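You operate a simulated robot arm through the tools that you are given. There is no shell and no other tool.

The job below is to be done with a simulated robot arm. You get a single attempt, and the scene is never put back.

TASK
Wipe and wax the test plate, stand the tray's large sensor on it.
Fine: blue block to wipe, yellow block with wax from the tin; both go back. Set down upright: blue block, yellow block, large sensor. A coat counts when it lies all over at full strength: go over it till it gets no stronger. What is to be rubbed or washed off counts as gone when no trace of it is left.

Only the result counts: the job must be done as asked and must still hold three seconds after the hand-in. Knocking over, shifting, dropping, spilling or breaking anything else fails it.

THE ROBOT
A 6-joint arm with a two-finger parallel gripper, fixed in place. Base frame: the origin is on the floor under the middle of its stand, x ahead of it, y to its left, z up; the work surface is at about z = 730. Lengths are in mm, angles in rad, forces in N, time in s.
With the tool pointing down near the work surface it reaches from about 200 to 620 mm from the base axis. Its first joint turns from -1.152 to 1.152 rad. Payload 2.7 kg.
Tool frame: the origin (TCP) lies between the finger pads and is the grasp point; the fingertips stand 23 mm ahead of it; z points along the fingers, y is the line along which they close. The gripper opens to 94 mm. The fingers are 38 mm wide and 10 mm thick; the gripper's body (54 by 96 mm) begins 39 mm behind the TCP.
Orientation is told as [roll, pitch, yaw] about the base's x, y, z axes, in that order, counted from this pose: with the fingers straight down and closing along the base's y, the tool's x points along the base's -x, its y along +y and its z along -z.

THE INTERFACE
- The arm moves only by the tool send_rows. Its argument "motion" is a list of rows, each an object (a shift or turn left out is 0, a gripper value left out holds the last) with "dp": the shift along the tool's x, y, z in units of 30 mm (1.0 is 30 mm), a list of three; "angular": the turn, a rotation vector about the tool's x, y, z in units of 6 degrees (1.0 is 6 degrees), a list of three; "claw": the closure, from 0 (fully open) to 1 (shut). In form: [{"dp": [dx, dy, dz], "angular": [rx, ry, rz], "claw": claw}, ...]. A call has 1 to 20 rows; each row shifts and turns the commanded pose from where the row before left it, along the tool's axes as they then stand. A call with a number of a shift or a turn outside -1 to 1 is refused whole. Rows are played at 5 a second. More than 50 mm and 0.15 rad between two rows, or a gripper value outside its range, and nothing of the call is played. Where a pose cannot be reached the arm comes as near as it can. A force on the tool above 40 N (or 10 N above the force at the start of the call, whichever is more), or a blocked arm, ends the call early, and 0.2 s more pass. Each finger travels about 45 mm/s and halts on what it meets, pressing with about 37 N; the grip force reading is that of the motor and also rises with nothing between the fingers. The clock runs only during rows and for 0.2 s after the last one: add rows that do not move to give the fingers time. The reply holds the time, the measured pose of the TCP, the force on the tool along the base axes, the opening and the grip force, in the units named above and with some noise, with the torque about the TCP (base axes, N m) and any sound that the robot's microphone picked up.
- Cameras (640 x 400 px; columns grow to the right, rows downward): "scene" is fixed at [66.8, -423.9, 1405]; the picture's right is [0.85, -0.52, 0.00], its down [-0.29, -0.48, -0.83] and it looks along [0.43, 0.71, -0.56] (base axes); focal length 366 px, centre (320, 200). "wrist" rides on the gripper at [86, 16, -75] in the tool frame; the picture's right is [-0.18, 0.98, 0.00], its down [-0.58, -0.11, -0.81] and it looks along [-0.79, -0.15, 0.59] (tool axes); focal length 243 px, centre (320, 200). There is no depth. A picture from a camera that has moved, and an enlarged one, comes with that camera's place and axes in the base frame and with its lens.
- capture(camera): a new picture of that camera. No time passes.
- enlarge(camera, box): a new picture of the part [left, top, right, bottom] of that camera's present view, enlarged. No time passes.
- close_job(): hands the job in; it is judged then, once.

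Nothing tells you positions but the pictures and the camera data. Unless the task says otherwise, let go and move clear before handing in.

The tools are called after "Emit:" as a command line: name --argument value ..., lists and objects as JSON in quotes. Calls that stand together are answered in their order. send_rows: Moves the arm, as the interface text tells. Its arguments: {"type":"object","properties":{"motion":{"type":"array","items":{"type":"object","properties":{"dp":{"type":"array","items":{"type":"number"}},"angular":{"type":"array","items":{"type":"number"}},"claw":{"type":"number"}}}}},"required":["motion"]} The other tools are called the same way: capture (camera) takes a picture; enlarge (camera, box) takes an enlarged picture of a part of a camera's view; close_job () hands the job in.

At the start:

```text
t: 0.0
tool_pos: [380.9, 107.0, 1044.2]
orientation: [0.0, 0.0, 0.0]
ft_force: [0.0, -0.9, 0.8]
ft_torque: [0.01, 0.02, 0.01]
width: 94.0
finger_force: 0.1
```

scene: 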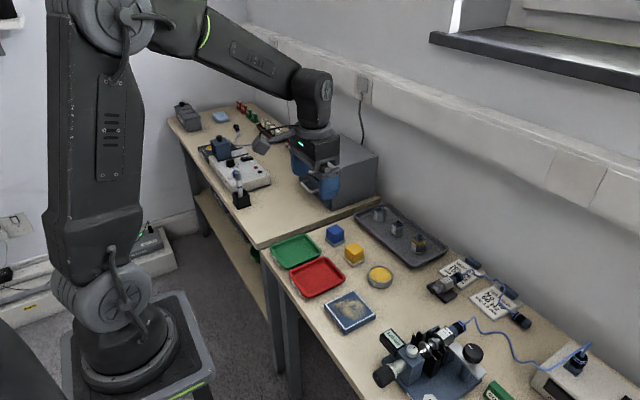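
wrist: 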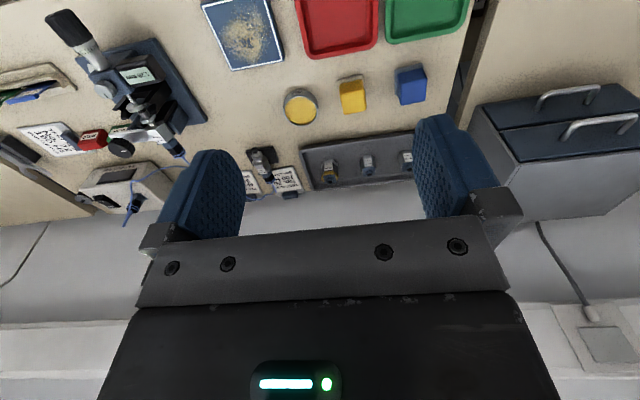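

I see a bench with a blue test plate, red and green trays, blue and yellow blocks, a wax tin, and a grey tray with three sensors. I'll take enlarged pictures first to locate everything.

Emit:
enlarge --camera "scene" --box '[260, 190, 460, 340]'

Emit:
enlarge --camera "scene" --box '[340, 190, 460, 275]'

Emit:
enlarge --camera "wrist" --box '[180, 0, 480, 190]'

```text
2.67 times, centred on (360, 265) of scene
camera zoom: at [66.8, -423.9, 1405.0], right [0.85, -0.52, 0.0], down [-0.29, -0.48, -0.83], along [0.43, 0.71, -0.56], focal length 976 px, centre (213, 27)
```

zoom: 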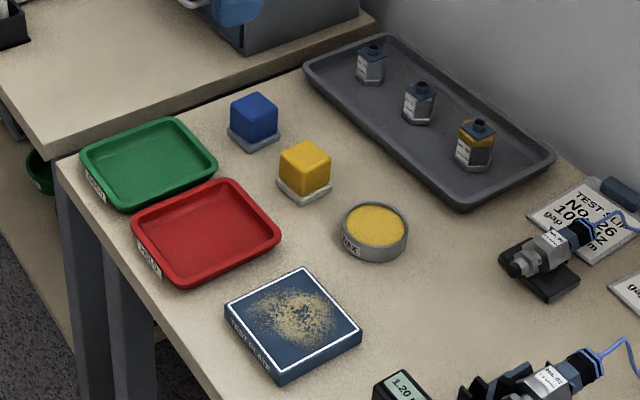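

```text
4.71 times, centred on (400, 232) of scene
camera zoom: at [66.8, -423.9, 1405.0], right [0.85, -0.52, 0.0], down [-0.29, -0.48, -0.83], along [0.43, 0.71, -0.56], focal length 1722 px, centre (-56, 47)
```

zoom: 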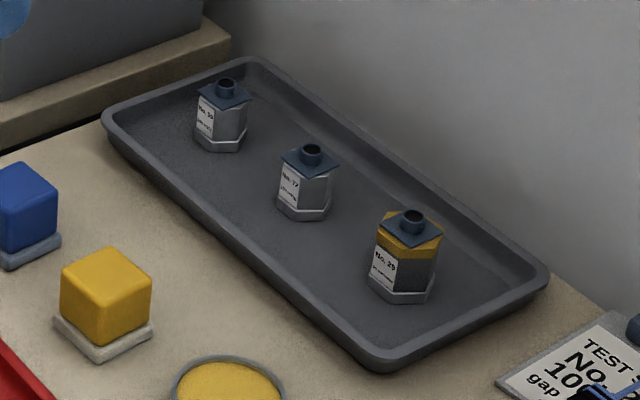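

```text
2.11 times, centred on (330, 95) of wrist
camera zoom: at [292.3, 124.0, 1118.7], right [0.18, 0.98, 0.0], down [0.58, -0.11, 0.81], along [0.79, -0.15, -0.59], focal length 511 px, centre (299, 421)
```

zoom: 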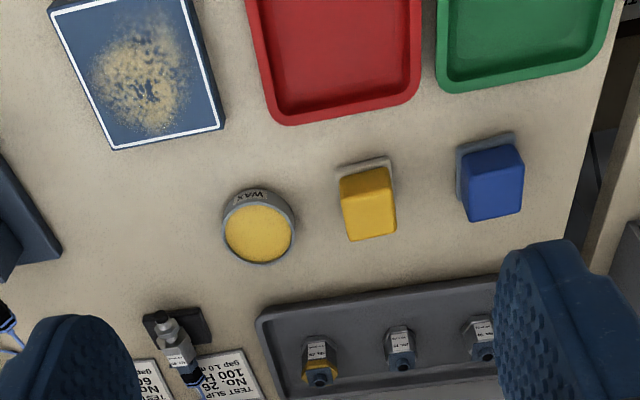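

The grey tray holds three sensors; the one at the right with the yellow band looks largest. I'll take tighter enlargements before moving.

Emit:
enlarge --camera "scene" --box '[318, 215, 378, 275]'

Emit:
enlarge --camera "scene" --box '[365, 200, 435, 265]'

Emit:
enlarge --camera "scene" --box '[320, 255, 410, 335]'

Emit:
enlarge --camera "scene" --box '[265, 230, 355, 305]'

```text
6.67 times, centred on (348, 245) of scene
camera zoom: at [66.8, -423.9, 1405.0], right [0.85, -0.52, 0.0], down [-0.29, -0.48, -0.83], along [0.43, 0.71, -0.56], focal length 2439 px, centre (133, -100)
```

zoom: 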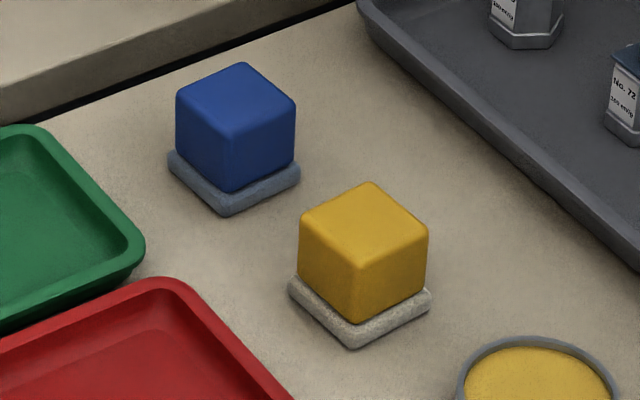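

```text
6.15 times, centred on (400, 232) of scene
camera zoom: at [66.8, -423.9, 1405.0], right [0.85, -0.52, 0.0], down [-0.29, -0.48, -0.83], along [0.43, 0.71, -0.56], focal length 2251 px, centre (-172, 0)
```

zoom: 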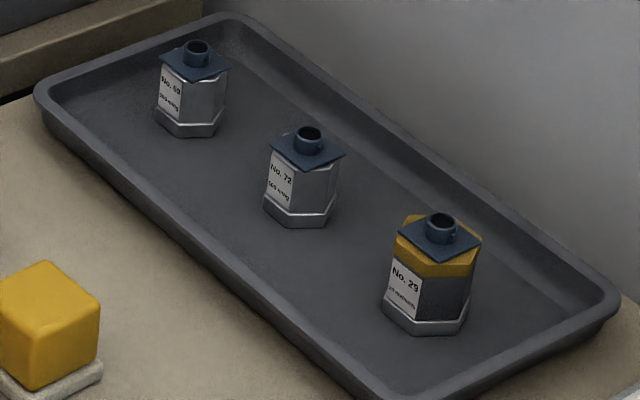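

```text
5.00 times, centred on (365, 295) of scene
camera zoom: at [66.8, -423.9, 1405.0], right [0.85, -0.52, 0.0], down [-0.29, -0.48, -0.83], along [0.43, 0.71, -0.56], focal length 1829 px, centre (95, -275)
```

zoom: 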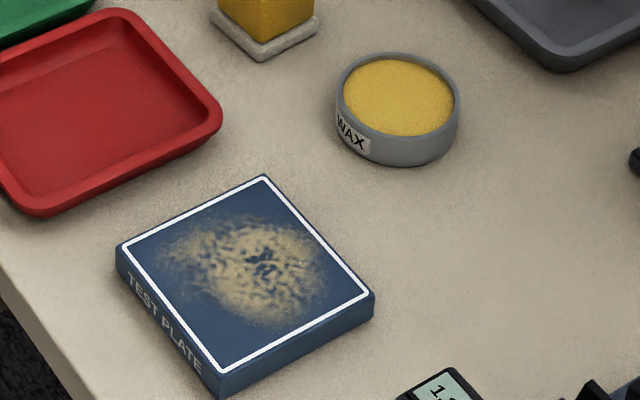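

```text
5.33 times, centred on (310, 268) of scene
camera zoom: at [66.8, -423.9, 1405.0], right [0.85, -0.52, 0.0], down [-0.29, -0.48, -0.83], along [0.43, 0.71, -0.56], focal length 1951 px, centre (373, -160)
```

zoom: 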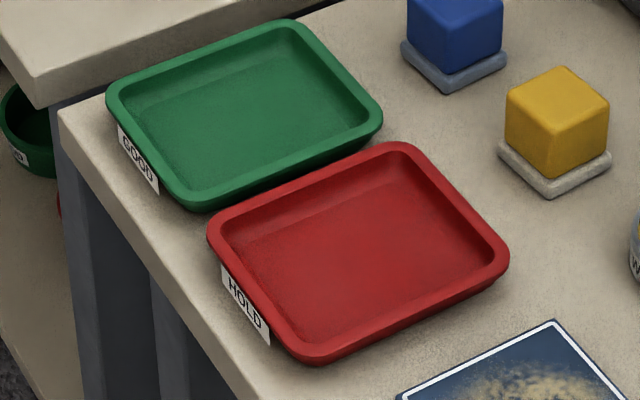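

The plate is near (404, 3), the blue block near (513, 230), the yellow block near (514, 140), the tin near (530, 50) and the large sensor (No. 29) near (670, 70). I'll lower the wrist camera toward the blue block to measure it better.

Emit:
send_rows --motion '[{"dp": [-0.5, 0.7, 0.95]}, {"dp": [-0.5, 0.7, 0.95]}, {"dp": [-0.5, 0.7, 0.95]}, {"dp": [-0.5, 0.7, 0.95]}, {"dp": [-0.5, 0.7, 0.95]}, {"dp": [0, 0, 0]}]'

Emit:
capture --camera "wrist"

Emit:
capture --camera "scene"

```text
t: 1.4
tool_pos: [453.8, 212.6, 900.9]
orientation: [-0.001, 0.0, -0.001]
ft_force: [-0.7, 0.5, 0.1]
ft_torque: [0.0, -0.04, 0.01]
width: 94.1
finger_force: 0.1
```

```text
taken
camera wrist: at [367.1, 230.4, 975.1], right [0.18, 0.98, 0.0], down [0.58, -0.11, 0.81], along [0.79, -0.15, -0.59], focal length 243 px, centre (320, 200)
```

wrist: 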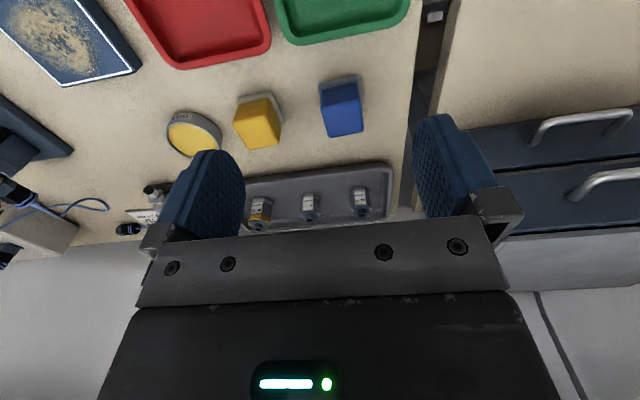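

```text
taken
```

scene: 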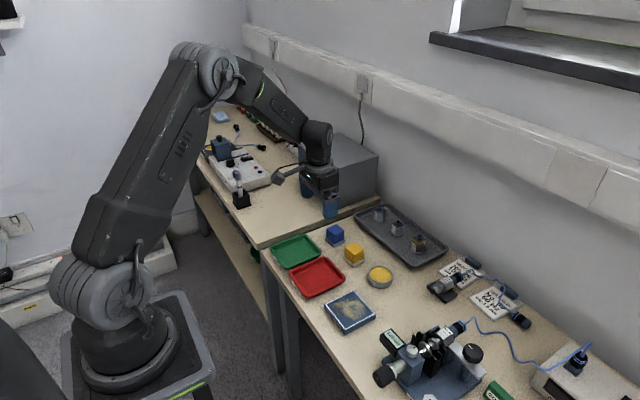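

The view shows the blue block ahead of the gripper. I'll enlarge it to get its pad outline.

Emit:
enlarge --camera "wrist" --box '[150, 60, 390, 210]'

Emit:
enlarge --camera "wrist" --box '[300, 65, 380, 145]'

Emit:
enlarge --camera "wrist" --box '[160, 80, 290, 165]'

```text
2.67 times, centred on (270, 135) of wrist
camera zoom: at [367.1, 230.4, 975.1], right [0.18, 0.98, 0.0], down [0.58, -0.11, 0.81], along [0.79, -0.15, -0.59], focal length 647 px, centre (453, 373)
```

zoom: 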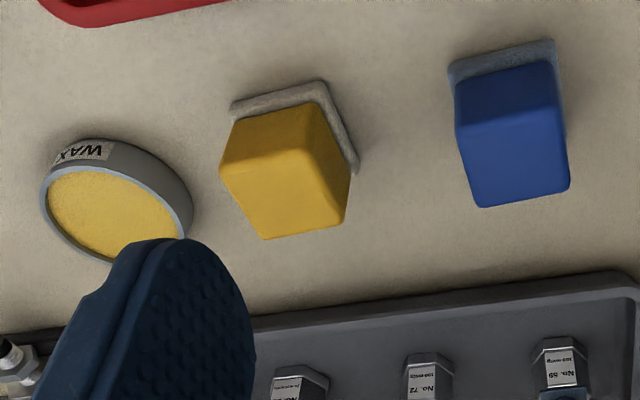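

```text
5.00 times, centred on (340, 105) of wrist
camera zoom: at [367.1, 230.4, 975.1], right [0.18, 0.98, 0.0], down [0.58, -0.11, 0.81], along [0.79, -0.15, -0.59], focal length 1213 px, centre (220, 675)
```

zoom: 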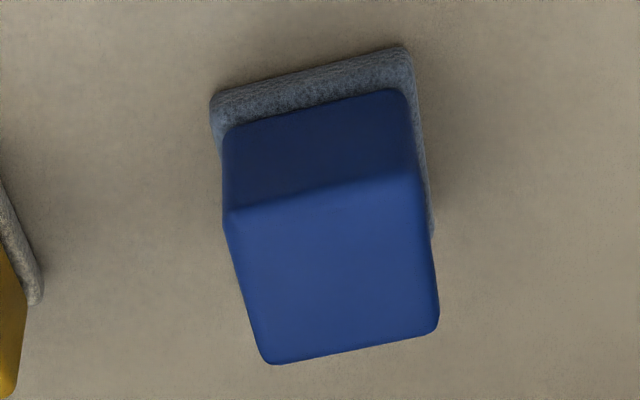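

```text
4.71 times, centred on (225, 122) of wrist
camera zoom: at [367.1, 230.4, 975.1], right [0.18, 0.98, 0.0], down [0.58, -0.11, 0.81], along [0.79, -0.15, -0.59], focal length 1142 px, centre (767, 565)
```

zoom: 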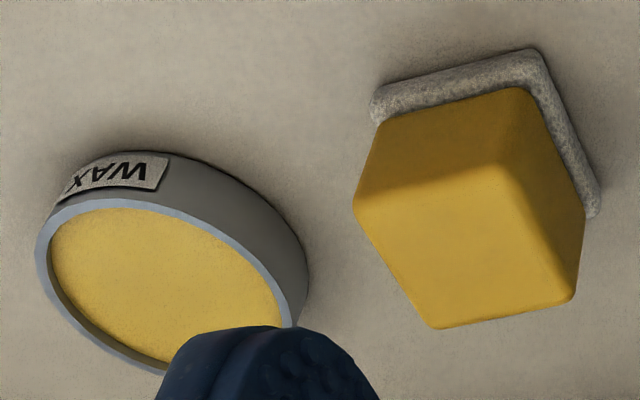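

Blue block centre is about (516, 226) and yellow about (517, 134), both ~38 tall on a ~41 mm pad and yawed ~4°. I'll check the sensor labels and the neighbours around the plate before grasping.

Emit:
enlarge --camera "scene" --box '[405, 228, 430, 256]'

Emit:
enlarge --camera "scene" --box '[368, 202, 408, 242]'

Emit:
enlarge --camera "scene" --box '[310, 270, 530, 400]'

```text
14.29 times, centred on (418, 242) of scene
camera zoom: at [66.9, -423.8, 1405.0], right [0.85, -0.52, 0.0], down [-0.29, -0.48, -0.83], along [0.43, 0.71, -0.56], focal length 5226 px, centre (-1073, -400)
```

zoom: 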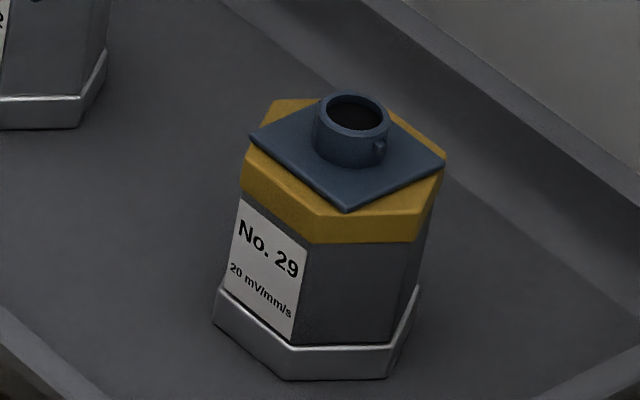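

```text
10.00 times, centred on (388, 222) of scene
camera zoom: at [66.9, -423.8, 1405.0], right [0.85, -0.52, 0.0], down [-0.29, -0.48, -0.83], along [0.43, 0.71, -0.56], focal length 3658 px, centre (-360, -20)
```

zoom: 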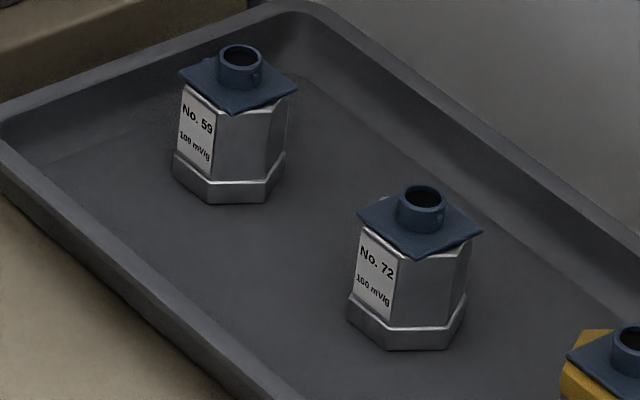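

```text
2.91 times, centred on (420, 335) of scene
camera zoom: at [66.9, -423.8, 1405.0], right [0.85, -0.52, 0.0], down [-0.29, -0.48, -0.83], along [0.43, 0.71, -0.56], focal length 1064 px, centre (29, -193)
```

zoom: 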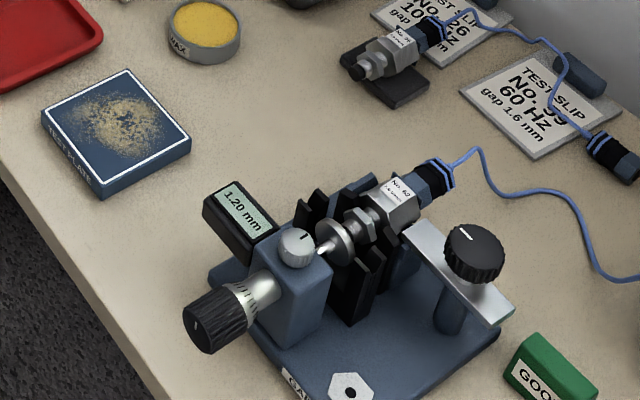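

The large sensor is No. 29; the gauge device is well clear (y < -95). Now I'll move the open gripper above the blue block at z≈830 with a 4° yaw.

Emit:
send_rows --motion '[{"dp": [-0.691, 0.154, 0.788]}, {"dp": [-0.691, 0.154, 0.788]}, {"dp": [-0.691, 0.154, 0.788]}, {"angular": [0, 0, -0.667]}, {"dp": [0, 0, 0]}]'

Emit:
capture --camera "wrist"

Emit:
enlarge --camera "scene" --box '[280, 160, 420, 280]'

```text
t: 2.6
tool_pos: [516.7, 224.5, 831.5]
orientation: [-0.001, -0.001, 0.071]
ft_force: [0.1, -0.5, 0.0]
ft_torque: [0.03, -0.01, 0.04]
width: 93.8
finger_force: 0.2
```

```text
taken
camera wrist: at [428.4, 236.2, 906.1], right [0.11, 0.99, 0.0], down [0.59, -0.07, 0.81], along [0.8, -0.09, -0.59], focal length 243 px, centre (320, 200)
```

wrist: 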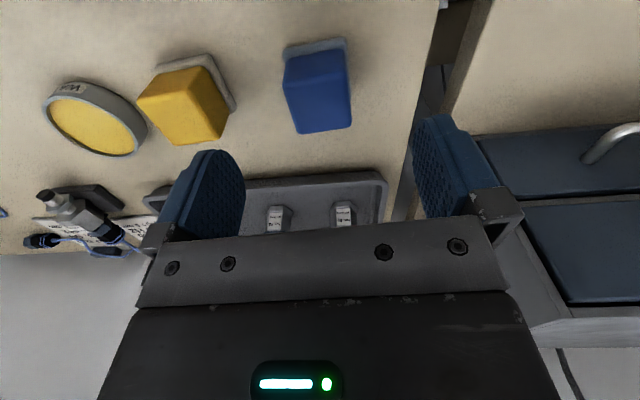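

```text
3.33 times, centred on (350, 220) of scene
camera zoom: at [66.8, -423.9, 1405.0], right [0.85, -0.52, 0.0], down [-0.29, -0.48, -0.83], along [0.43, 0.71, -0.56], focal length 1220 px, centre (220, 133)
```

zoom: 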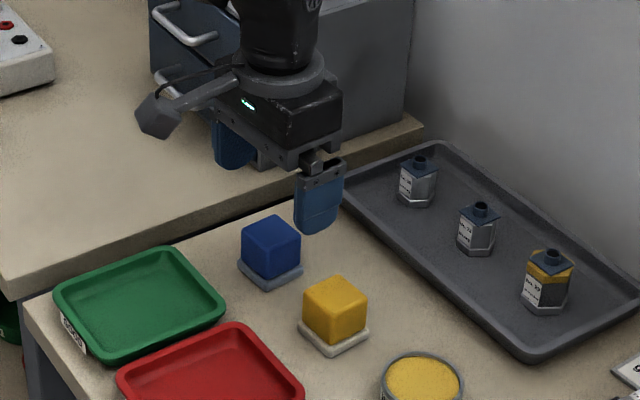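

The blue block is directly below the gripper. I'll enlarge to confirm its centre before descending.

Emit:
enlarge --camera "wrist" --box '[260, 25, 380, 145]'

Emit:
enlarge --camera "wrist" --box '[30, 40, 250, 180]'

```text
3.33 times, centred on (320, 85) of wrist
camera zoom: at [428.4, 236.2, 906.1], right [0.11, 0.99, 0.0], down [0.59, -0.07, 0.81], along [0.8, -0.09, -0.59], focal length 809 px, centre (320, 583)
```

zoom: 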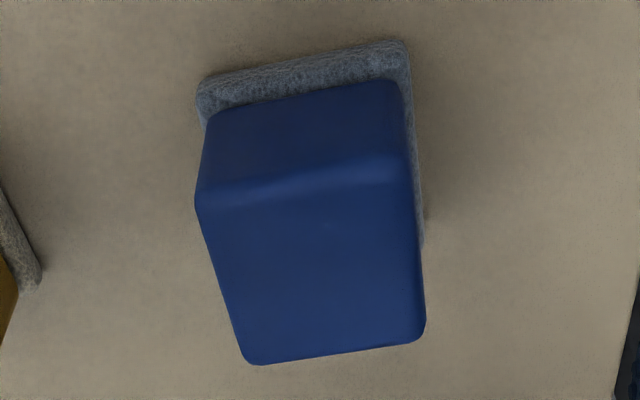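

```text
2.86 times, centred on (140, 110) of wrist
camera zoom: at [428.4, 236.2, 906.1], right [0.11, 0.99, 0.0], down [0.59, -0.07, 0.81], along [0.8, -0.09, -0.59], focal length 693 px, centre (834, 457)
```

zoom: 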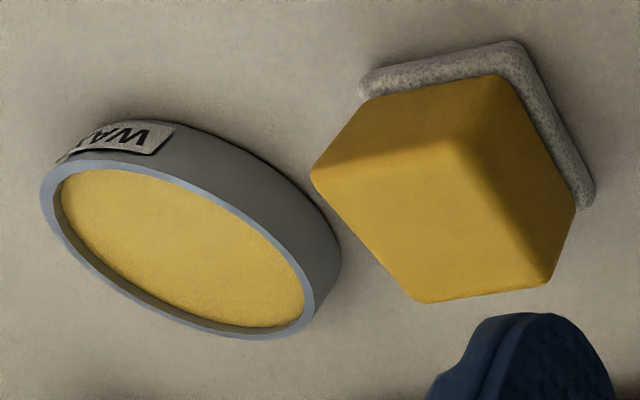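

The block centre computes to (517, 226), so I'll descend to TCP z≈766 (tips above the pad) and close on the body.

Emit:
send_rows --motion '[{"dp": [-0.05, 0, 0.725]}, {"dp": [0, 0, 0.725]}, {"dp": [0, 0, 0.725]}, {"dp": [0, 0, 0]}]'

Emit:
capture --camera "wrist"

```text
t: 3.6
tool_pos: [518.7, 226.7, 765.6]
orientation: [0.0, -0.001, 0.07]
ft_force: [-0.5, -0.5, -0.2]
ft_torque: [0.02, 0.01, -0.01]
width: 94.1
finger_force: 0.1
```

```text
taken
camera wrist: at [429.8, 237.2, 840.2], right [0.11, 0.99, 0.0], down [0.59, -0.07, 0.81], along [0.8, -0.09, -0.59], focal length 243 px, centre (320, 200)
```

wrist: 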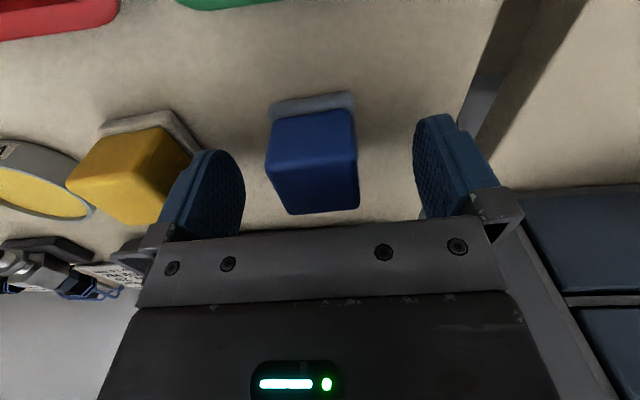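

The block sits between the fingers. Closing the gripper now.

Emit:
send_rows --motion '[{"claw": 1}, {"claw": 1}, {"claw": 1}, {"claw": 1}, {"claw": 1}, {"claw": 1}]'

Emit:
capture --camera "wrist"

```text
t: 5.0
tool_pos: [519.2, 226.5, 764.2]
orientation: [0.001, 0.0, 0.069]
ft_force: [-0.1, 0.4, -0.2]
ft_torque: [0.03, 0.02, -0.01]
width: 37.1
finger_force: 37.2
```

```text
taken
camera wrist: at [429.7, 237.1, 840.4], right [0.11, 0.99, 0.0], down [0.59, -0.07, 0.81], along [0.8, -0.09, -0.59], focal length 243 px, centre (320, 200)
```

wrist: 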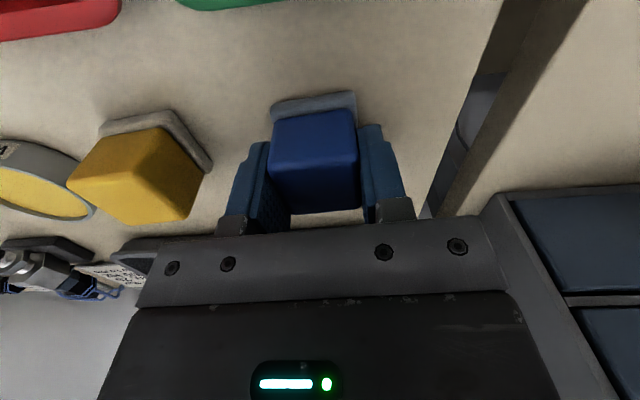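

The blue block is held (width 37.1). I'll lift it, square the yaw and carry it over the plate at z≈830.

Emit:
send_rows --motion '[{"dp": [0, 0, -0.4]}, {"dp": [0, 0, -0.9]}, {"dp": [0, 0, -0.9]}, {"angular": [0, 0, 0.667]}, {"dp": [0.375, -0.753, 0]}, {"dp": [0.375, -0.753, 0]}, {"dp": [0.375, -0.753, 0]}, {"dp": [0.375, -0.753, 0]}, {"dp": [0.375, -0.753, 0]}, {"dp": [0.375, -0.753, 0]}, {"dp": [0.375, -0.753, 0]}, {"dp": [0.375, -0.753, 0]}, {"dp": [0.375, -0.753, 0]}, {"dp": [0.375, -0.753, 0]}, {"dp": [0, 0, 0]}]'

Emit:
capture --camera "wrist"

Emit:
enlarge --camera "scene" --box '[280, 190, 460, 340]'

```text
t: 8.2
tool_pos: [407.3, -0.1, 831.6]
orientation: [0.0, 0.0, 0.0]
ft_force: [1.1, -0.4, -0.5]
ft_torque: [-0.01, -0.03, 0.0]
width: 37.3
finger_force: 37.0
```

```text
taken
camera wrist: at [319.0, 17.2, 905.8], right [0.18, 0.98, 0.0], down [0.58, -0.11, 0.81], along [0.79, -0.15, -0.59], focal length 243 px, centre (320, 200)
```

wrist: 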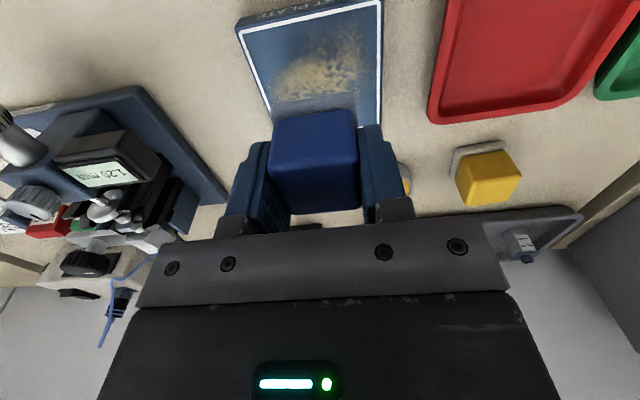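

```text
2.67 times, centred on (370, 265) of scene
camera zoom: at [66.8, -423.9, 1405.0], right [0.85, -0.52, 0.0], down [-0.29, -0.48, -0.83], along [0.43, 0.71, -0.56], focal length 976 px, centre (187, 27)
```

zoom: 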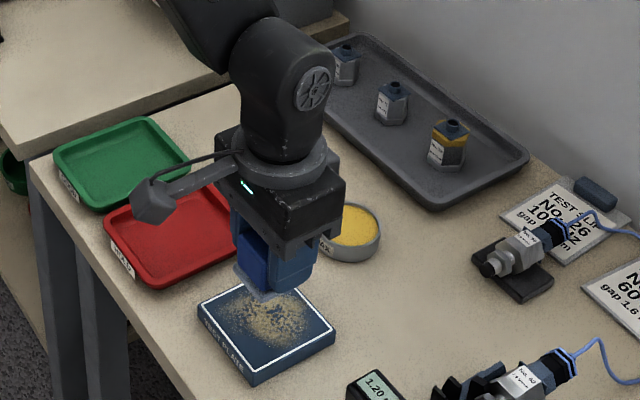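

The block is over the plate. I'll enlarge the wrist view to place the plate's near edge accurately.

Emit:
enlarge --camera "wrist" --box '[220, 0, 400, 130]'

Emit:
enlarge --camera "scene" --box '[320, 250, 410, 335]'

```text
3.08 times, centred on (310, 65) of wrist
camera zoom: at [319.0, 17.2, 905.8], right [0.18, 0.98, 0.0], down [0.58, -0.11, 0.81], along [0.79, -0.15, -0.59], focal length 746 px, centre (351, 615)
```

zoom: 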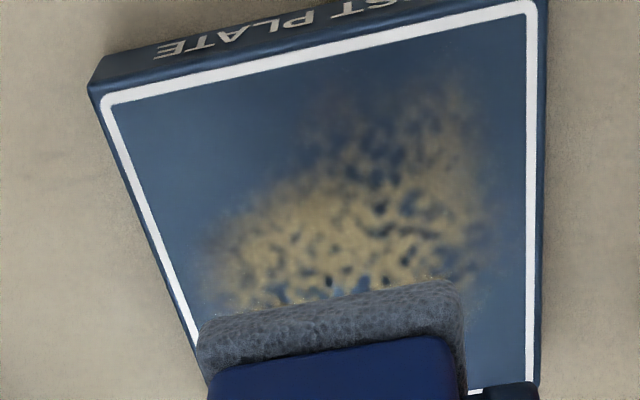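

```text
4.71 times, centred on (365, 292) of scene
camera zoom: at [66.8, -423.9, 1405.0], right [0.85, -0.52, 0.0], down [-0.29, -0.48, -0.83], along [0.43, 0.71, -0.56], focal length 1722 px, centre (108, -235)
```

zoom: 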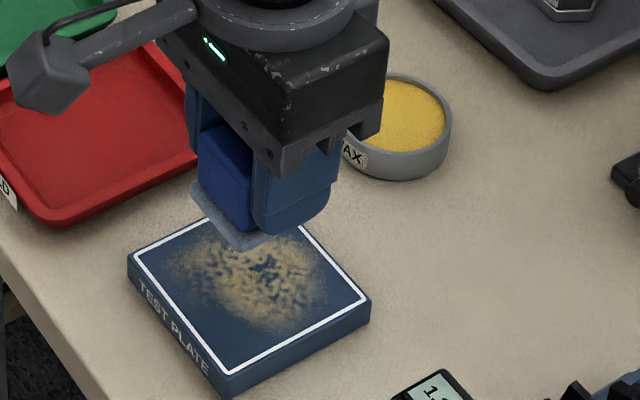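

The plate's white frame spans about x 365–445, y -39–41, centred at (405, 1). I'll lower the pad close to the plate surface.

Emit:
send_rows --motion '[{"dp": [0, 0, 0.7]}, {"dp": [0, 0, 0.7]}, {"dp": [0, 0, 0.1]}, {"dp": [0, 0, 0]}]'

Emit:
send_rows --motion '[{"dp": [0, 0, 0.05]}, {"dp": [0, 0, 0.05]}, {"dp": [0, 0, 0]}]'

Emit:
send_rows --motion '[{"dp": [0, 0, 0.05]}, {"dp": [0, 0, 0]}]'

```text
t: 9.2
tool_pos: [406.1, 0.3, 785.7]
orientation: [0.002, -0.001, 0.001]
ft_force: [-0.5, 0.2, -0.4]
ft_torque: [-0.03, 0.01, -0.04]
width: 36.8
finger_force: 36.7
```

```text
t: 10.0
tool_pos: [407.0, 0.3, 783.5]
orientation: [-0.001, 0.0, 0.002]
ft_force: [0.3, -0.1, 0.2]
ft_torque: [0.01, 0.0, -0.02]
width: 36.8
finger_force: 36.3
```

```text
t: 10.6
tool_pos: [406.1, 0.1, 782.8]
orientation: [0.0, 0.0, 0.001]
ft_force: [-4.8, 0.8, 14.8]
ft_torque: [0.01, 0.2, 0.01]
width: 36.9
finger_force: 36.7
```

Contact: about 15 N at commanded z≈781. I'll ease off slightly and make a small test rub to see how force behaves.

Emit:
send_rows --motion '[{"dp": [0, 0, -0.01]}, {"dp": [0, 0, 0]}]'

Emit:
send_rows --motion '[{"dp": [0.2, 0, 0]}, {"dp": [0.2, 0, 0]}, {"dp": [0.2, 0, 0]}]'

Emit:
enlarge --camera "scene" --box '[320, 250, 410, 335]'

```text
t: 11.2
tool_pos: [407.3, -0.4, 782.2]
orientation: [-0.001, -0.002, 0.0]
ft_force: [-2.2, -0.3, 14.3]
ft_torque: [-0.03, 0.18, -0.01]
width: 37.1
finger_force: 37.1
```

```text
t: 12.0
tool_pos: [390.5, 0.3, 781.2]
orientation: [-0.001, -0.005, -0.001]
ft_force: [7.2, -2.1, 18.2]
ft_torque: [-0.12, 0.05, 0.03]
width: 37.2
finger_force: 37.2
```

```text
4.71 times, centred on (365, 292) of scene
camera zoom: at [66.8, -423.9, 1405.0], right [0.85, -0.52, 0.0], down [-0.29, -0.48, -0.83], along [0.43, 0.71, -0.56], focal length 1722 px, centre (108, -235)
```

zoom: 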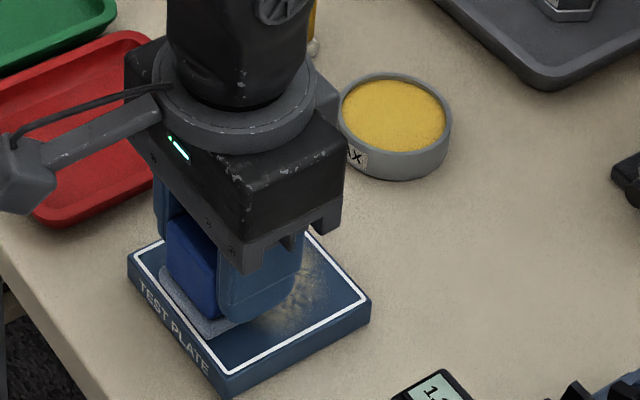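

The plate hasn't shifted under ~18 N and friction ~7 N. Now I'll raster the blue pad over the plate.

Emit:
send_rows --motion '[{"dp": [0.067, -0.333, 0]}, {"dp": [0, -0.333, 0]}, {"dp": [-0.444, 0, 0]}, {"dp": [-0.444, 0, 0]}, {"dp": [-0.444, 0, 0]}, {"dp": [0, 0.333, 0]}, {"dp": [0.444, 0, 0]}, {"dp": [0.444, 0, 0]}, {"dp": [0.444, 0, 0]}, {"dp": [0, 0.333, 0]}, {"dp": [-0.444, 0, 0]}, {"dp": [-0.444, 0, 0]}, {"dp": [-0.444, 0, 0]}, {"dp": [0, 0.333, 0]}, {"dp": [0.444, 0, 0]}, {"dp": [0.444, 0, 0]}, {"dp": [0.444, 0, 0]}, {"dp": [0, 0.333, 0]}]'

Emit:
capture --camera "wrist"

Emit:
enlarge --camera "scene" --box '[320, 250, 410, 335]'

```text
t: 15.8
tool_pos: [387.0, 19.4, 780.6]
orientation: [0.0, 0.001, 0.0]
ft_force: [-0.4, -0.6, 1.7]
ft_torque: [-0.05, 0.02, -0.02]
width: 36.9
finger_force: 37.3
```

```text
taken
camera wrist: at [299.2, 36.6, 856.7], right [0.18, 0.98, 0.0], down [0.58, -0.11, 0.81], along [0.79, -0.15, -0.59], focal length 243 px, centre (320, 200)
```

wrist: 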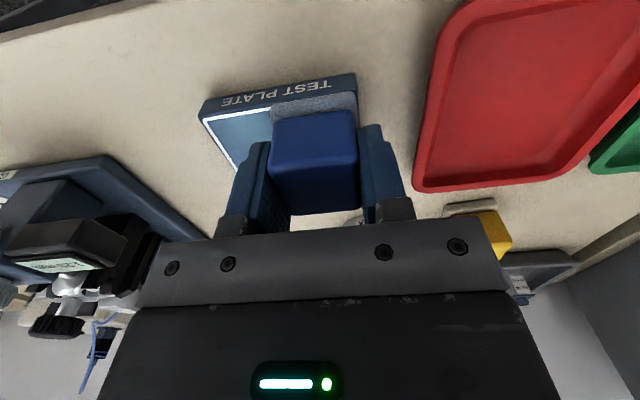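

```text
4.71 times, centred on (365, 292) of scene
camera zoom: at [66.8, -423.9, 1405.0], right [0.85, -0.52, 0.0], down [-0.29, -0.48, -0.83], along [0.43, 0.71, -0.56], focal length 1722 px, centre (108, -235)
```

zoom: 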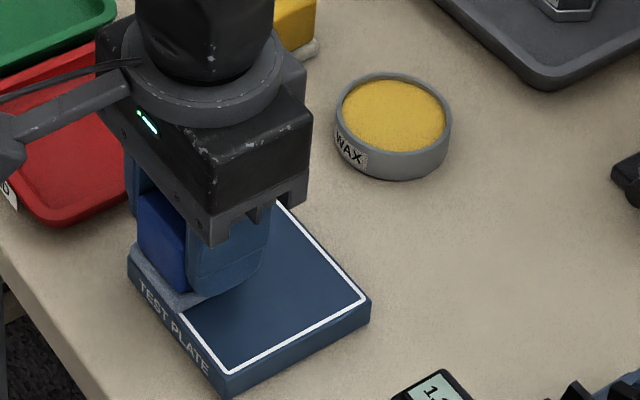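

Most of the dust is already gone, but the force here is only ~2 N. I'll press slightly more and finish the +y side.

Emit:
send_rows --motion '[{"dp": [0, 0, 0.02]}, {"dp": [0, 0, 0]}]'

Emit:
send_rows --motion '[{"dp": [-0.444, 0, 0]}, {"dp": [-0.444, 0, 0]}, {"dp": [-0.444, 0, 0]}, {"dp": [0.444, 0, 0]}, {"dp": [0.444, 0, 0]}, {"dp": [0.444, 0, 0]}]'

```text
t: 16.4
tool_pos: [386.3, 21.1, 781.6]
orientation: [0.0, -0.001, -0.001]
ft_force: [-1.0, -2.1, 13.0]
ft_torque: [-0.07, 0.15, -0.02]
width: 37.0
finger_force: 37.3
```

```text
t: 17.8
tool_pos: [388.4, 19.8, 781.2]
orientation: [0.0, -0.004, 0.002]
ft_force: [9.3, -0.7, 23.0]
ft_torque: [-0.05, -0.07, 0.02]
width: 37.1
finger_force: 36.5
```

Force rises to ~23 N on that stroke, so I'll ease off a little and do a crosswise pass along y.

Emit:
send_rows --motion '[{"dp": [0, -0.444, -0.01]}, {"dp": [0, -0.444, 0]}, {"dp": [0, -0.444, 0]}, {"dp": [-0.333, 0, 0]}, {"dp": [0, 0.444, 0]}, {"dp": [0, 0.444, 0]}, {"dp": [0, 0.444, 0]}, {"dp": [-0.333, 0, 0]}, {"dp": [0, -0.444, 0]}, {"dp": [0, -0.444, 0]}, {"dp": [0, -0.444, 0]}, {"dp": [-0.333, 0, 0]}, {"dp": [0, 0.444, 0]}, {"dp": [0, 0.444, 0]}, {"dp": [0, 0.444, 0]}, {"dp": [-0.333, 0, 0]}, {"dp": [0, -0.444, 0]}, {"dp": [0, -0.444, 0]}, {"dp": [0, -0.444, 0]}]'

Emit:
send_rows --motion '[{"dp": [0, 0.444, 0]}, {"dp": [0, 0.444, 0]}, {"dp": [0, 0.444, 0]}, {"dp": [0.333, 0, 0]}, {"dp": [0, -0.444, 0]}, {"dp": [0, -0.444, 0]}, {"dp": [0, -0.444, 0]}, {"dp": [0.333, 0, 0]}, {"dp": [0, 0.444, 0]}, {"dp": [0, 0.444, 0]}, {"dp": [0, 0.444, 0]}, {"dp": [0.333, 0, 0]}, {"dp": [0, -0.444, 0]}, {"dp": [0, -0.444, 0]}, {"dp": [0, -0.444, 0]}, {"dp": [0.333, 0, 0]}, {"dp": [0, 0.444, 0]}, {"dp": [0, 0.444, 0]}, {"dp": [0, 0.444, 0]}]'

Emit:
enlarge --camera "scene" --box '[320, 250, 410, 335]'

```text
t: 21.8
tool_pos: [426.8, -20.9, 781.3]
orientation: [0.0, 0.001, 0.0]
ft_force: [0.6, 0.1, -0.1]
ft_torque: [0.03, -0.01, 0.03]
width: 37.1
finger_force: 36.6
```

```text
t: 25.8
tool_pos: [386.3, 20.1, 780.8]
orientation: [0.0, 0.0, 0.0]
ft_force: [-0.2, -4.9, 13.0]
ft_torque: [-0.15, -0.08, 0.01]
width: 37.1
finger_force: 37.0
```

```text
4.71 times, centred on (365, 292) of scene
camera zoom: at [66.6, -424.0, 1405.0], right [0.85, -0.52, 0.0], down [-0.29, -0.48, -0.83], along [0.43, 0.71, -0.56], focal length 1722 px, centre (108, -235)
```

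zoom: 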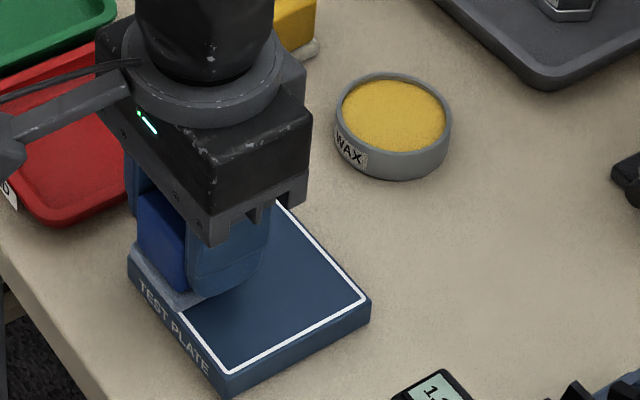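

The far/-y corner had near-zero force at the end of a stroke, so I'll go there and press properly.

Emit:
send_rows --motion '[{"dp": [-0.333, -0.333, 0]}, {"dp": [-0.333, -0.333, 0]}, {"dp": [-0.333, -0.333, 0]}, {"dp": [-0.333, -0.333, 0]}, {"dp": [0, 0, 0]}]'

Emit:
send_rows --motion '[{"dp": [0, 0, 0.015]}, {"dp": [0, 0, 0]}]'

```text
t: 27.0
tool_pos: [426.9, -20.5, 780.8]
orientation: [-0.001, 0.001, 0.001]
ft_force: [-3.6, 4.0, 15.9]
ft_torque: [0.15, 0.09, -0.03]
width: 37.3
finger_force: 37.1
```

```text
t: 27.6
tool_pos: [427.6, -20.4, 781.9]
orientation: [0.001, -0.001, 0.0]
ft_force: [-2.7, 5.7, 18.7]
ft_torque: [0.16, 0.12, -0.03]
width: 37.0
finger_force: 37.0
```

Now ~19 N here; a few extra strokes along the far and -y edges, then I'll lift and inspect.

Emit:
send_rows --motion '[{"dp": [0, 0.444, 0]}, {"dp": [0, 0.444, 0]}, {"dp": [0, 0.444, 0]}, {"dp": [0, -0.444, 0]}, {"dp": [0, -0.444, 0]}, {"dp": [0, -0.444, 0]}, {"dp": [0.444, 0, 0]}, {"dp": [0.444, 0, 0]}, {"dp": [0.444, 0, 0]}, {"dp": [-0.444, 0, 0]}, {"dp": [-0.444, 0, 0]}, {"dp": [-0.222, 0.333, 0]}, {"dp": [0.222, 0.333, 0]}]'

Emit:
send_rows --motion '[{"dp": [0, 0, -0.3]}, {"dp": [0, 0, -1]}, {"dp": [0, 0, -1]}, {"dp": [0.5, 0.8, -0.3]}, {"dp": [0.5, 1, 0]}, {"dp": [0, 1, 0]}, {"dp": [0, 1, 0]}, {"dp": [0, 0, 0]}]'

Emit:
enlarge --camera "scene" --box '[320, 250, 410, 335]'

Emit:
capture --camera "wrist"

```text
t: 30.4
tool_pos: [411.9, -0.1, 781.0]
orientation: [-0.001, 0.0, 0.001]
ft_force: [0.5, -0.1, 0.1]
ft_torque: [0.01, -0.04, -0.02]
width: 37.3
finger_force: 37.3
```

```text
t: 32.2
tool_pos: [382.2, 116.6, 859.6]
orientation: [0.0, -0.002, 0.001]
ft_force: [-0.4, 0.2, -0.3]
ft_torque: [-0.01, -0.01, -0.04]
width: 37.1
finger_force: 37.1
```

```text
4.71 times, centred on (365, 292) of scene
camera zoom: at [66.8, -423.8, 1405.0], right [0.85, -0.52, 0.0], down [-0.29, -0.48, -0.83], along [0.43, 0.71, -0.56], focal length 1722 px, centre (108, -235)
```

zoom: 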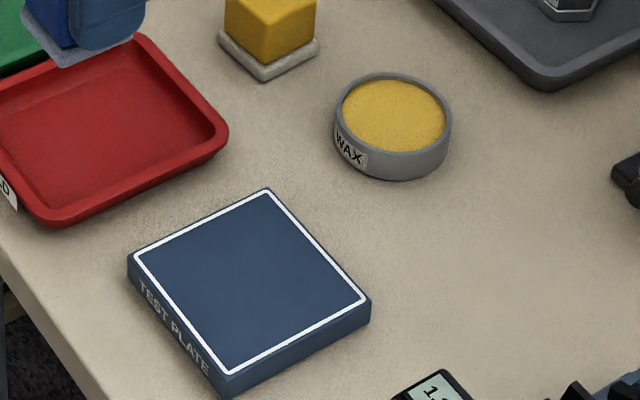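

```text
taken
camera wrist: at [294.8, 132.4, 934.7], right [0.18, 0.98, 0.0], down [0.58, -0.11, 0.81], along [0.79, -0.15, -0.59], focal length 243 px, centre (320, 200)
```

wrist: 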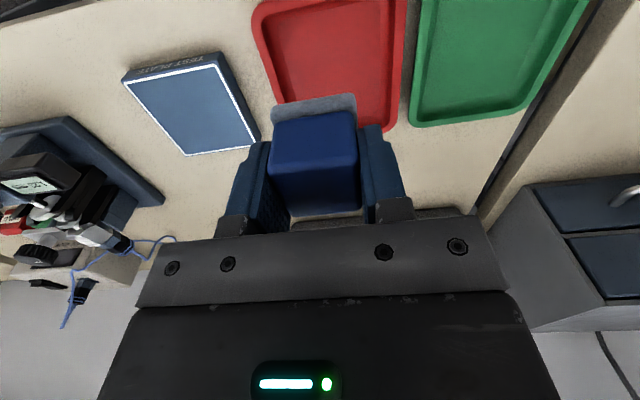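

The plate looks clean and unmoved. I'll enlarge strongly to check for any remaining traces.

Emit:
enlarge --camera "scene" --box '[344, 288, 402, 332]'

Emit:
enlarge --camera "scene" --box '[344, 288, 374, 312]'

Emit:
enlarge --camera "scene" --box '[370, 296, 402, 322]'

Emit:
enlarge --camera "wrist" --box '[110, 45, 270, 165]'

```text
9.09 times, centred on (373, 310) of scene
camera zoom: at [66.8, -423.8, 1405.0], right [0.85, -0.52, 0.0], down [-0.29, -0.48, -0.83], along [0.43, 0.71, -0.56], focal length 3326 px, centre (-162, -800)
```

zoom: 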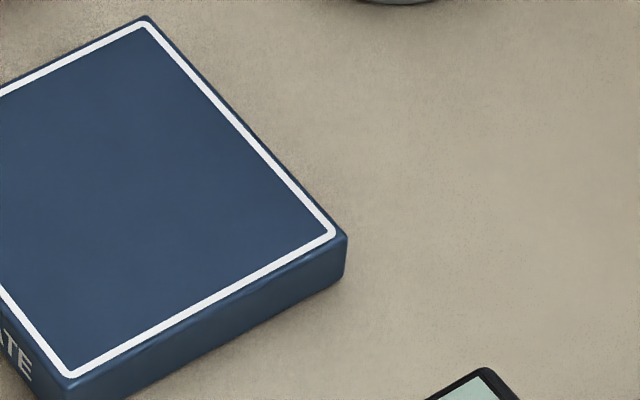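

```text
16.00 times, centred on (359, 300) of scene
camera zoom: at [66.8, -423.8, 1405.0], right [0.85, -0.52, 0.0], down [-0.29, -0.48, -0.83], along [0.43, 0.71, -0.56], focal length 5854 px, centre (-304, -1400)
```

zoom: 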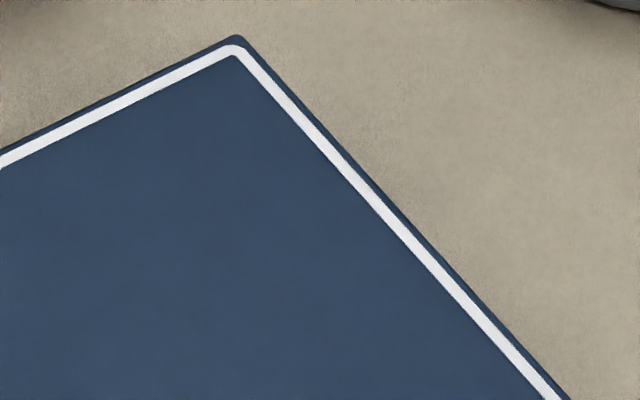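

```text
15.38 times, centred on (386, 309) of scene
camera zoom: at [66.8, -423.8, 1405.0], right [0.85, -0.52, 0.0], down [-0.29, -0.48, -0.83], along [0.43, 0.71, -0.56], focal length 5628 px, centre (-695, -1477)
```

zoom: 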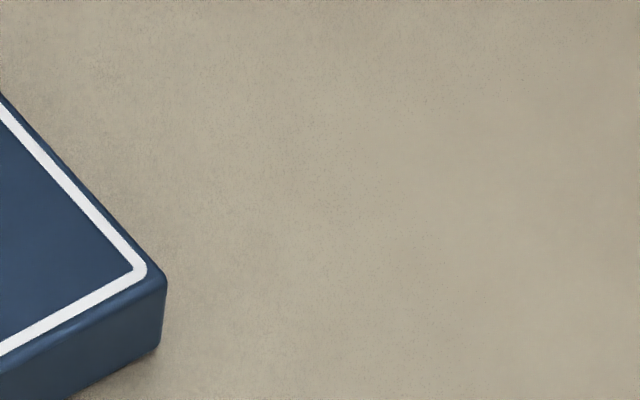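

```text
3.33 times, centred on (190, 105) of wrist
camera zoom: at [294.8, 132.4, 934.7], right [0.18, 0.98, 0.0], down [0.58, -0.11, 0.81], along [0.79, -0.15, -0.59], focal length 809 px, centre (753, 517)
```

zoom: 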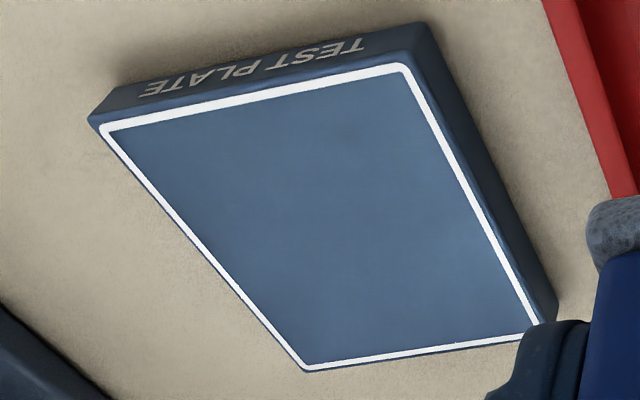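

It looks clean at this zoom. To be certain no trace is left, I'll do one more firm pass over the whole plate, since force was light at some points.

Emit:
send_rows --motion '[{"dp": [-0.035, -0.793, 0]}, {"dp": [-0.035, -0.793, 0]}, {"dp": [-0.035, -0.793, 0]}, {"dp": [-0.035, -0.793, 0]}, {"dp": [0, 0, 0.9]}, {"dp": [0, 0, 0.9]}, {"dp": [0, 0, 0.6]}, {"dp": [0, 0, 0.1]}, {"dp": [0, 0, 0]}]'

Emit:
send_rows --motion '[{"dp": [0, 0, 0.05]}, {"dp": [0, 0, 0.05]}, {"dp": [0, 0, 0]}]'

Emit:
capture --camera "wrist"

```text
t: 34.2
tool_pos: [386.6, 18.9, 784.6]
orientation: [0.001, 0.0, -0.001]
ft_force: [0.1, -0.2, -0.4]
ft_torque: [0.0, 0.04, -0.01]
width: 37.1
finger_force: 37.1
```

```text
t: 35.0
tool_pos: [386.4, 17.2, 782.1]
orientation: [0.001, 0.0, 0.0]
ft_force: [-0.1, -0.1, -0.4]
ft_torque: [-0.01, 0.02, 0.02]
width: 37.1
finger_force: 36.8
```

```text
taken
camera wrist: at [299.8, 35.8, 856.5], right [0.18, 0.98, 0.0], down [0.58, -0.11, 0.81], along [0.79, -0.15, -0.59], focal length 243 px, centre (320, 200)
```

wrist: 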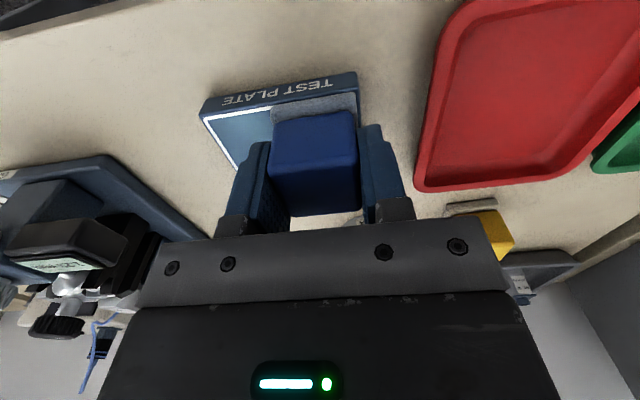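

Just above contact. I'll step down in small increments until the force builds.

Emit:
send_rows --motion '[{"dp": [0, 0, 0.02]}, {"dp": [0, 0, 0]}]'

Emit:
send_rows --motion '[{"dp": [0, 0, 0.015]}, {"dp": [0, 0, 0]}]'

```text
t: 35.6
tool_pos: [387.7, 18.7, 781.8]
orientation: [-0.001, 0.001, 0.001]
ft_force: [-0.7, -0.6, 2.8]
ft_torque: [-0.01, 0.0, -0.04]
width: 37.1
finger_force: 36.9
```

```text
t: 36.2
tool_pos: [387.1, 18.4, 780.8]
orientation: [-0.001, -0.001, 0.001]
ft_force: [-4.4, -2.4, 14.7]
ft_torque: [-0.07, 0.13, 0.01]
width: 37.1
finger_force: 37.1
```

About 15 N. I'll press a touch more and run a full raster along x from +y to -y.

Emit:
send_rows --motion '[{"dp": [-0.444, 0.02, 0.007]}, {"dp": [-0.444, 0, 0]}, {"dp": [-0.444, 0, 0]}, {"dp": [0, -0.333, 0]}, {"dp": [0.444, 0, 0]}, {"dp": [0.444, 0, 0]}, {"dp": [0.444, 0, 0]}, {"dp": [0, -0.333, 0]}, {"dp": [-0.444, 0, 0]}, {"dp": [-0.444, 0, 0]}, {"dp": [-0.444, 0, 0]}, {"dp": [0, 0, 0]}]'

Emit:
send_rows --motion '[{"dp": [0, -0.333, 0]}, {"dp": [0.444, 0, 0]}, {"dp": [0.444, 0, 0]}, {"dp": [0.444, 0, 0]}, {"dp": [0, -0.333, 0]}, {"dp": [-0.444, 0, 0]}, {"dp": [-0.444, 0, 0]}, {"dp": [-0.444, 0, 0]}, {"dp": [0.444, 0, 0]}, {"dp": [0.444, 0, 0]}, {"dp": [0.444, 0, 0]}, {"dp": [0, 0, 0]}]'

```text
t: 38.8
tool_pos: [427.4, -1.0, 780.0]
orientation: [-0.001, -0.001, 0.0]
ft_force: [-8.9, 0.6, 29.5]
ft_torque: [0.05, 0.4, 0.01]
width: 37.1
finger_force: 36.6
```

```text
t: 41.4
tool_pos: [387.7, -21.8, 781.1]
orientation: [0.0, 0.0, 0.0]
ft_force: [1.3, 0.2, 3.7]
ft_torque: [0.01, -0.07, 0.02]
width: 37.1
finger_force: 36.7
```

Contact was kept across the plate. I'll lift the blue block and inspect the plate again.

Emit:
send_rows --motion '[{"dp": [0, 0, -0.3]}, {"dp": [0, 0, -1]}, {"dp": [0, 0, -1]}, {"dp": [0, 0.8, -0.3]}, {"dp": [0, 1, 0]}, {"dp": [0, 1, 0]}, {"dp": [0, 1, 0]}, {"dp": [0, 1, 0]}, {"dp": [0, 0, 0]}]'

Emit:
capture --camera "wrist"

Emit:
enlarge --camera "scene" --box '[325, 285, 385, 335]'

Emit:
enlarge --camera "wrist" --box '[110, 45, 270, 165]'

```text
t: 43.4
tool_pos: [386.1, 123.2, 857.9]
orientation: [0.001, 0.0, 0.0]
ft_force: [-0.2, -0.8, -0.6]
ft_torque: [0.04, 0.0, -0.03]
width: 37.2
finger_force: 37.1
```

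```text
taken
camera wrist: at [299.1, 140.4, 932.8], right [0.18, 0.98, 0.0], down [0.58, -0.11, 0.81], along [0.79, -0.15, -0.59], focal length 243 px, centre (320, 200)
```

wrist: 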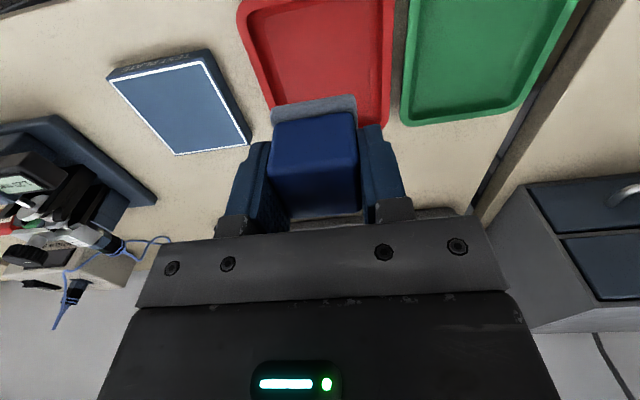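

```text
8.00 times, centred on (355, 310) of scene
camera zoom: at [66.9, -423.8, 1405.0], right [0.85, -0.52, 0.0], down [-0.29, -0.48, -0.83], along [0.43, 0.71, -0.56], focal length 2927 px, centre (40, -680)
```

zoom: 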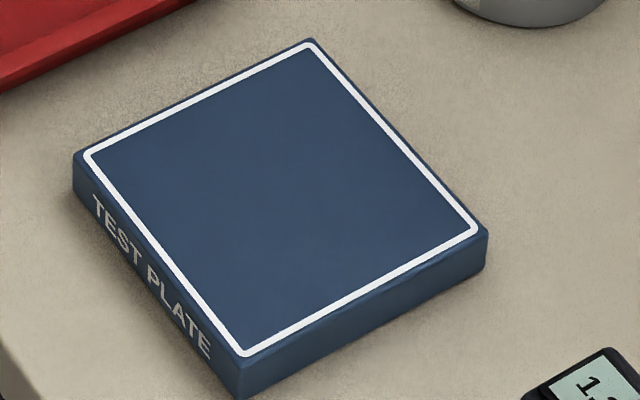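

```text
3.33 times, centred on (190, 105) of wrist
camera zoom: at [299.1, 140.4, 932.8], right [0.18, 0.98, 0.0], down [0.58, -0.11, 0.81], along [0.79, -0.15, -0.59], focal length 809 px, centre (753, 517)
```

zoom: 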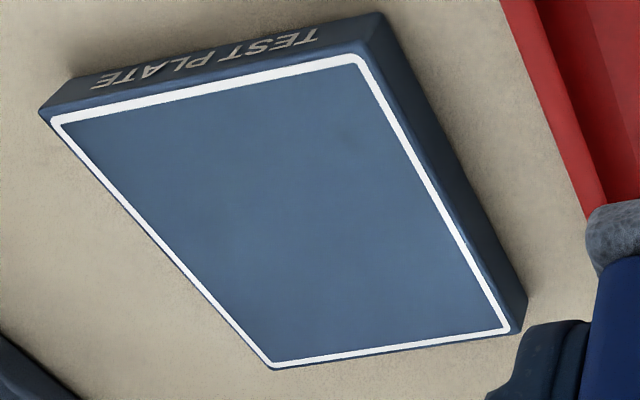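

The plate is clean. I'll carry the blue block back above its original spot (517, 227) and restore the 4° yaw.

Emit:
send_rows --motion '[{"dp": [-0.626, 0.49, 0]}, {"dp": [-0.626, 0.49, 0]}, {"dp": [-0.626, 0.49, 0]}, {"dp": [-0.626, 0.49, 0]}, {"dp": [-0.626, 0.49, 0]}, {"dp": [-0.626, 0.49, 0]}, {"dp": [-0.626, 0.49, 0]}, {"angular": [0, 0, -0.667]}, {"dp": [0, 0, 0.9]}, {"dp": [0, 0, 0.9]}, {"dp": [0, 0, 0.6]}, {"dp": [0, 0, 0]}]'

Emit:
capture --camera "wrist"

```text
t: 46.0
tool_pos: [519.7, 225.6, 786.0]
orientation: [0.0, 0.0, 0.07]
ft_force: [0.4, 0.3, -0.2]
ft_torque: [0.02, 0.01, 0.01]
width: 37.1
finger_force: 36.9
```

```text
taken
camera wrist: at [431.4, 236.8, 860.3], right [0.11, 0.99, 0.0], down [0.59, -0.07, 0.81], along [0.8, -0.09, -0.59], focal length 243 px, centre (320, 200)
```

wrist: 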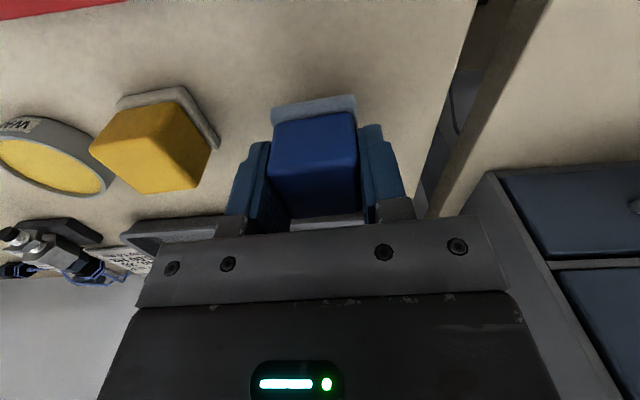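

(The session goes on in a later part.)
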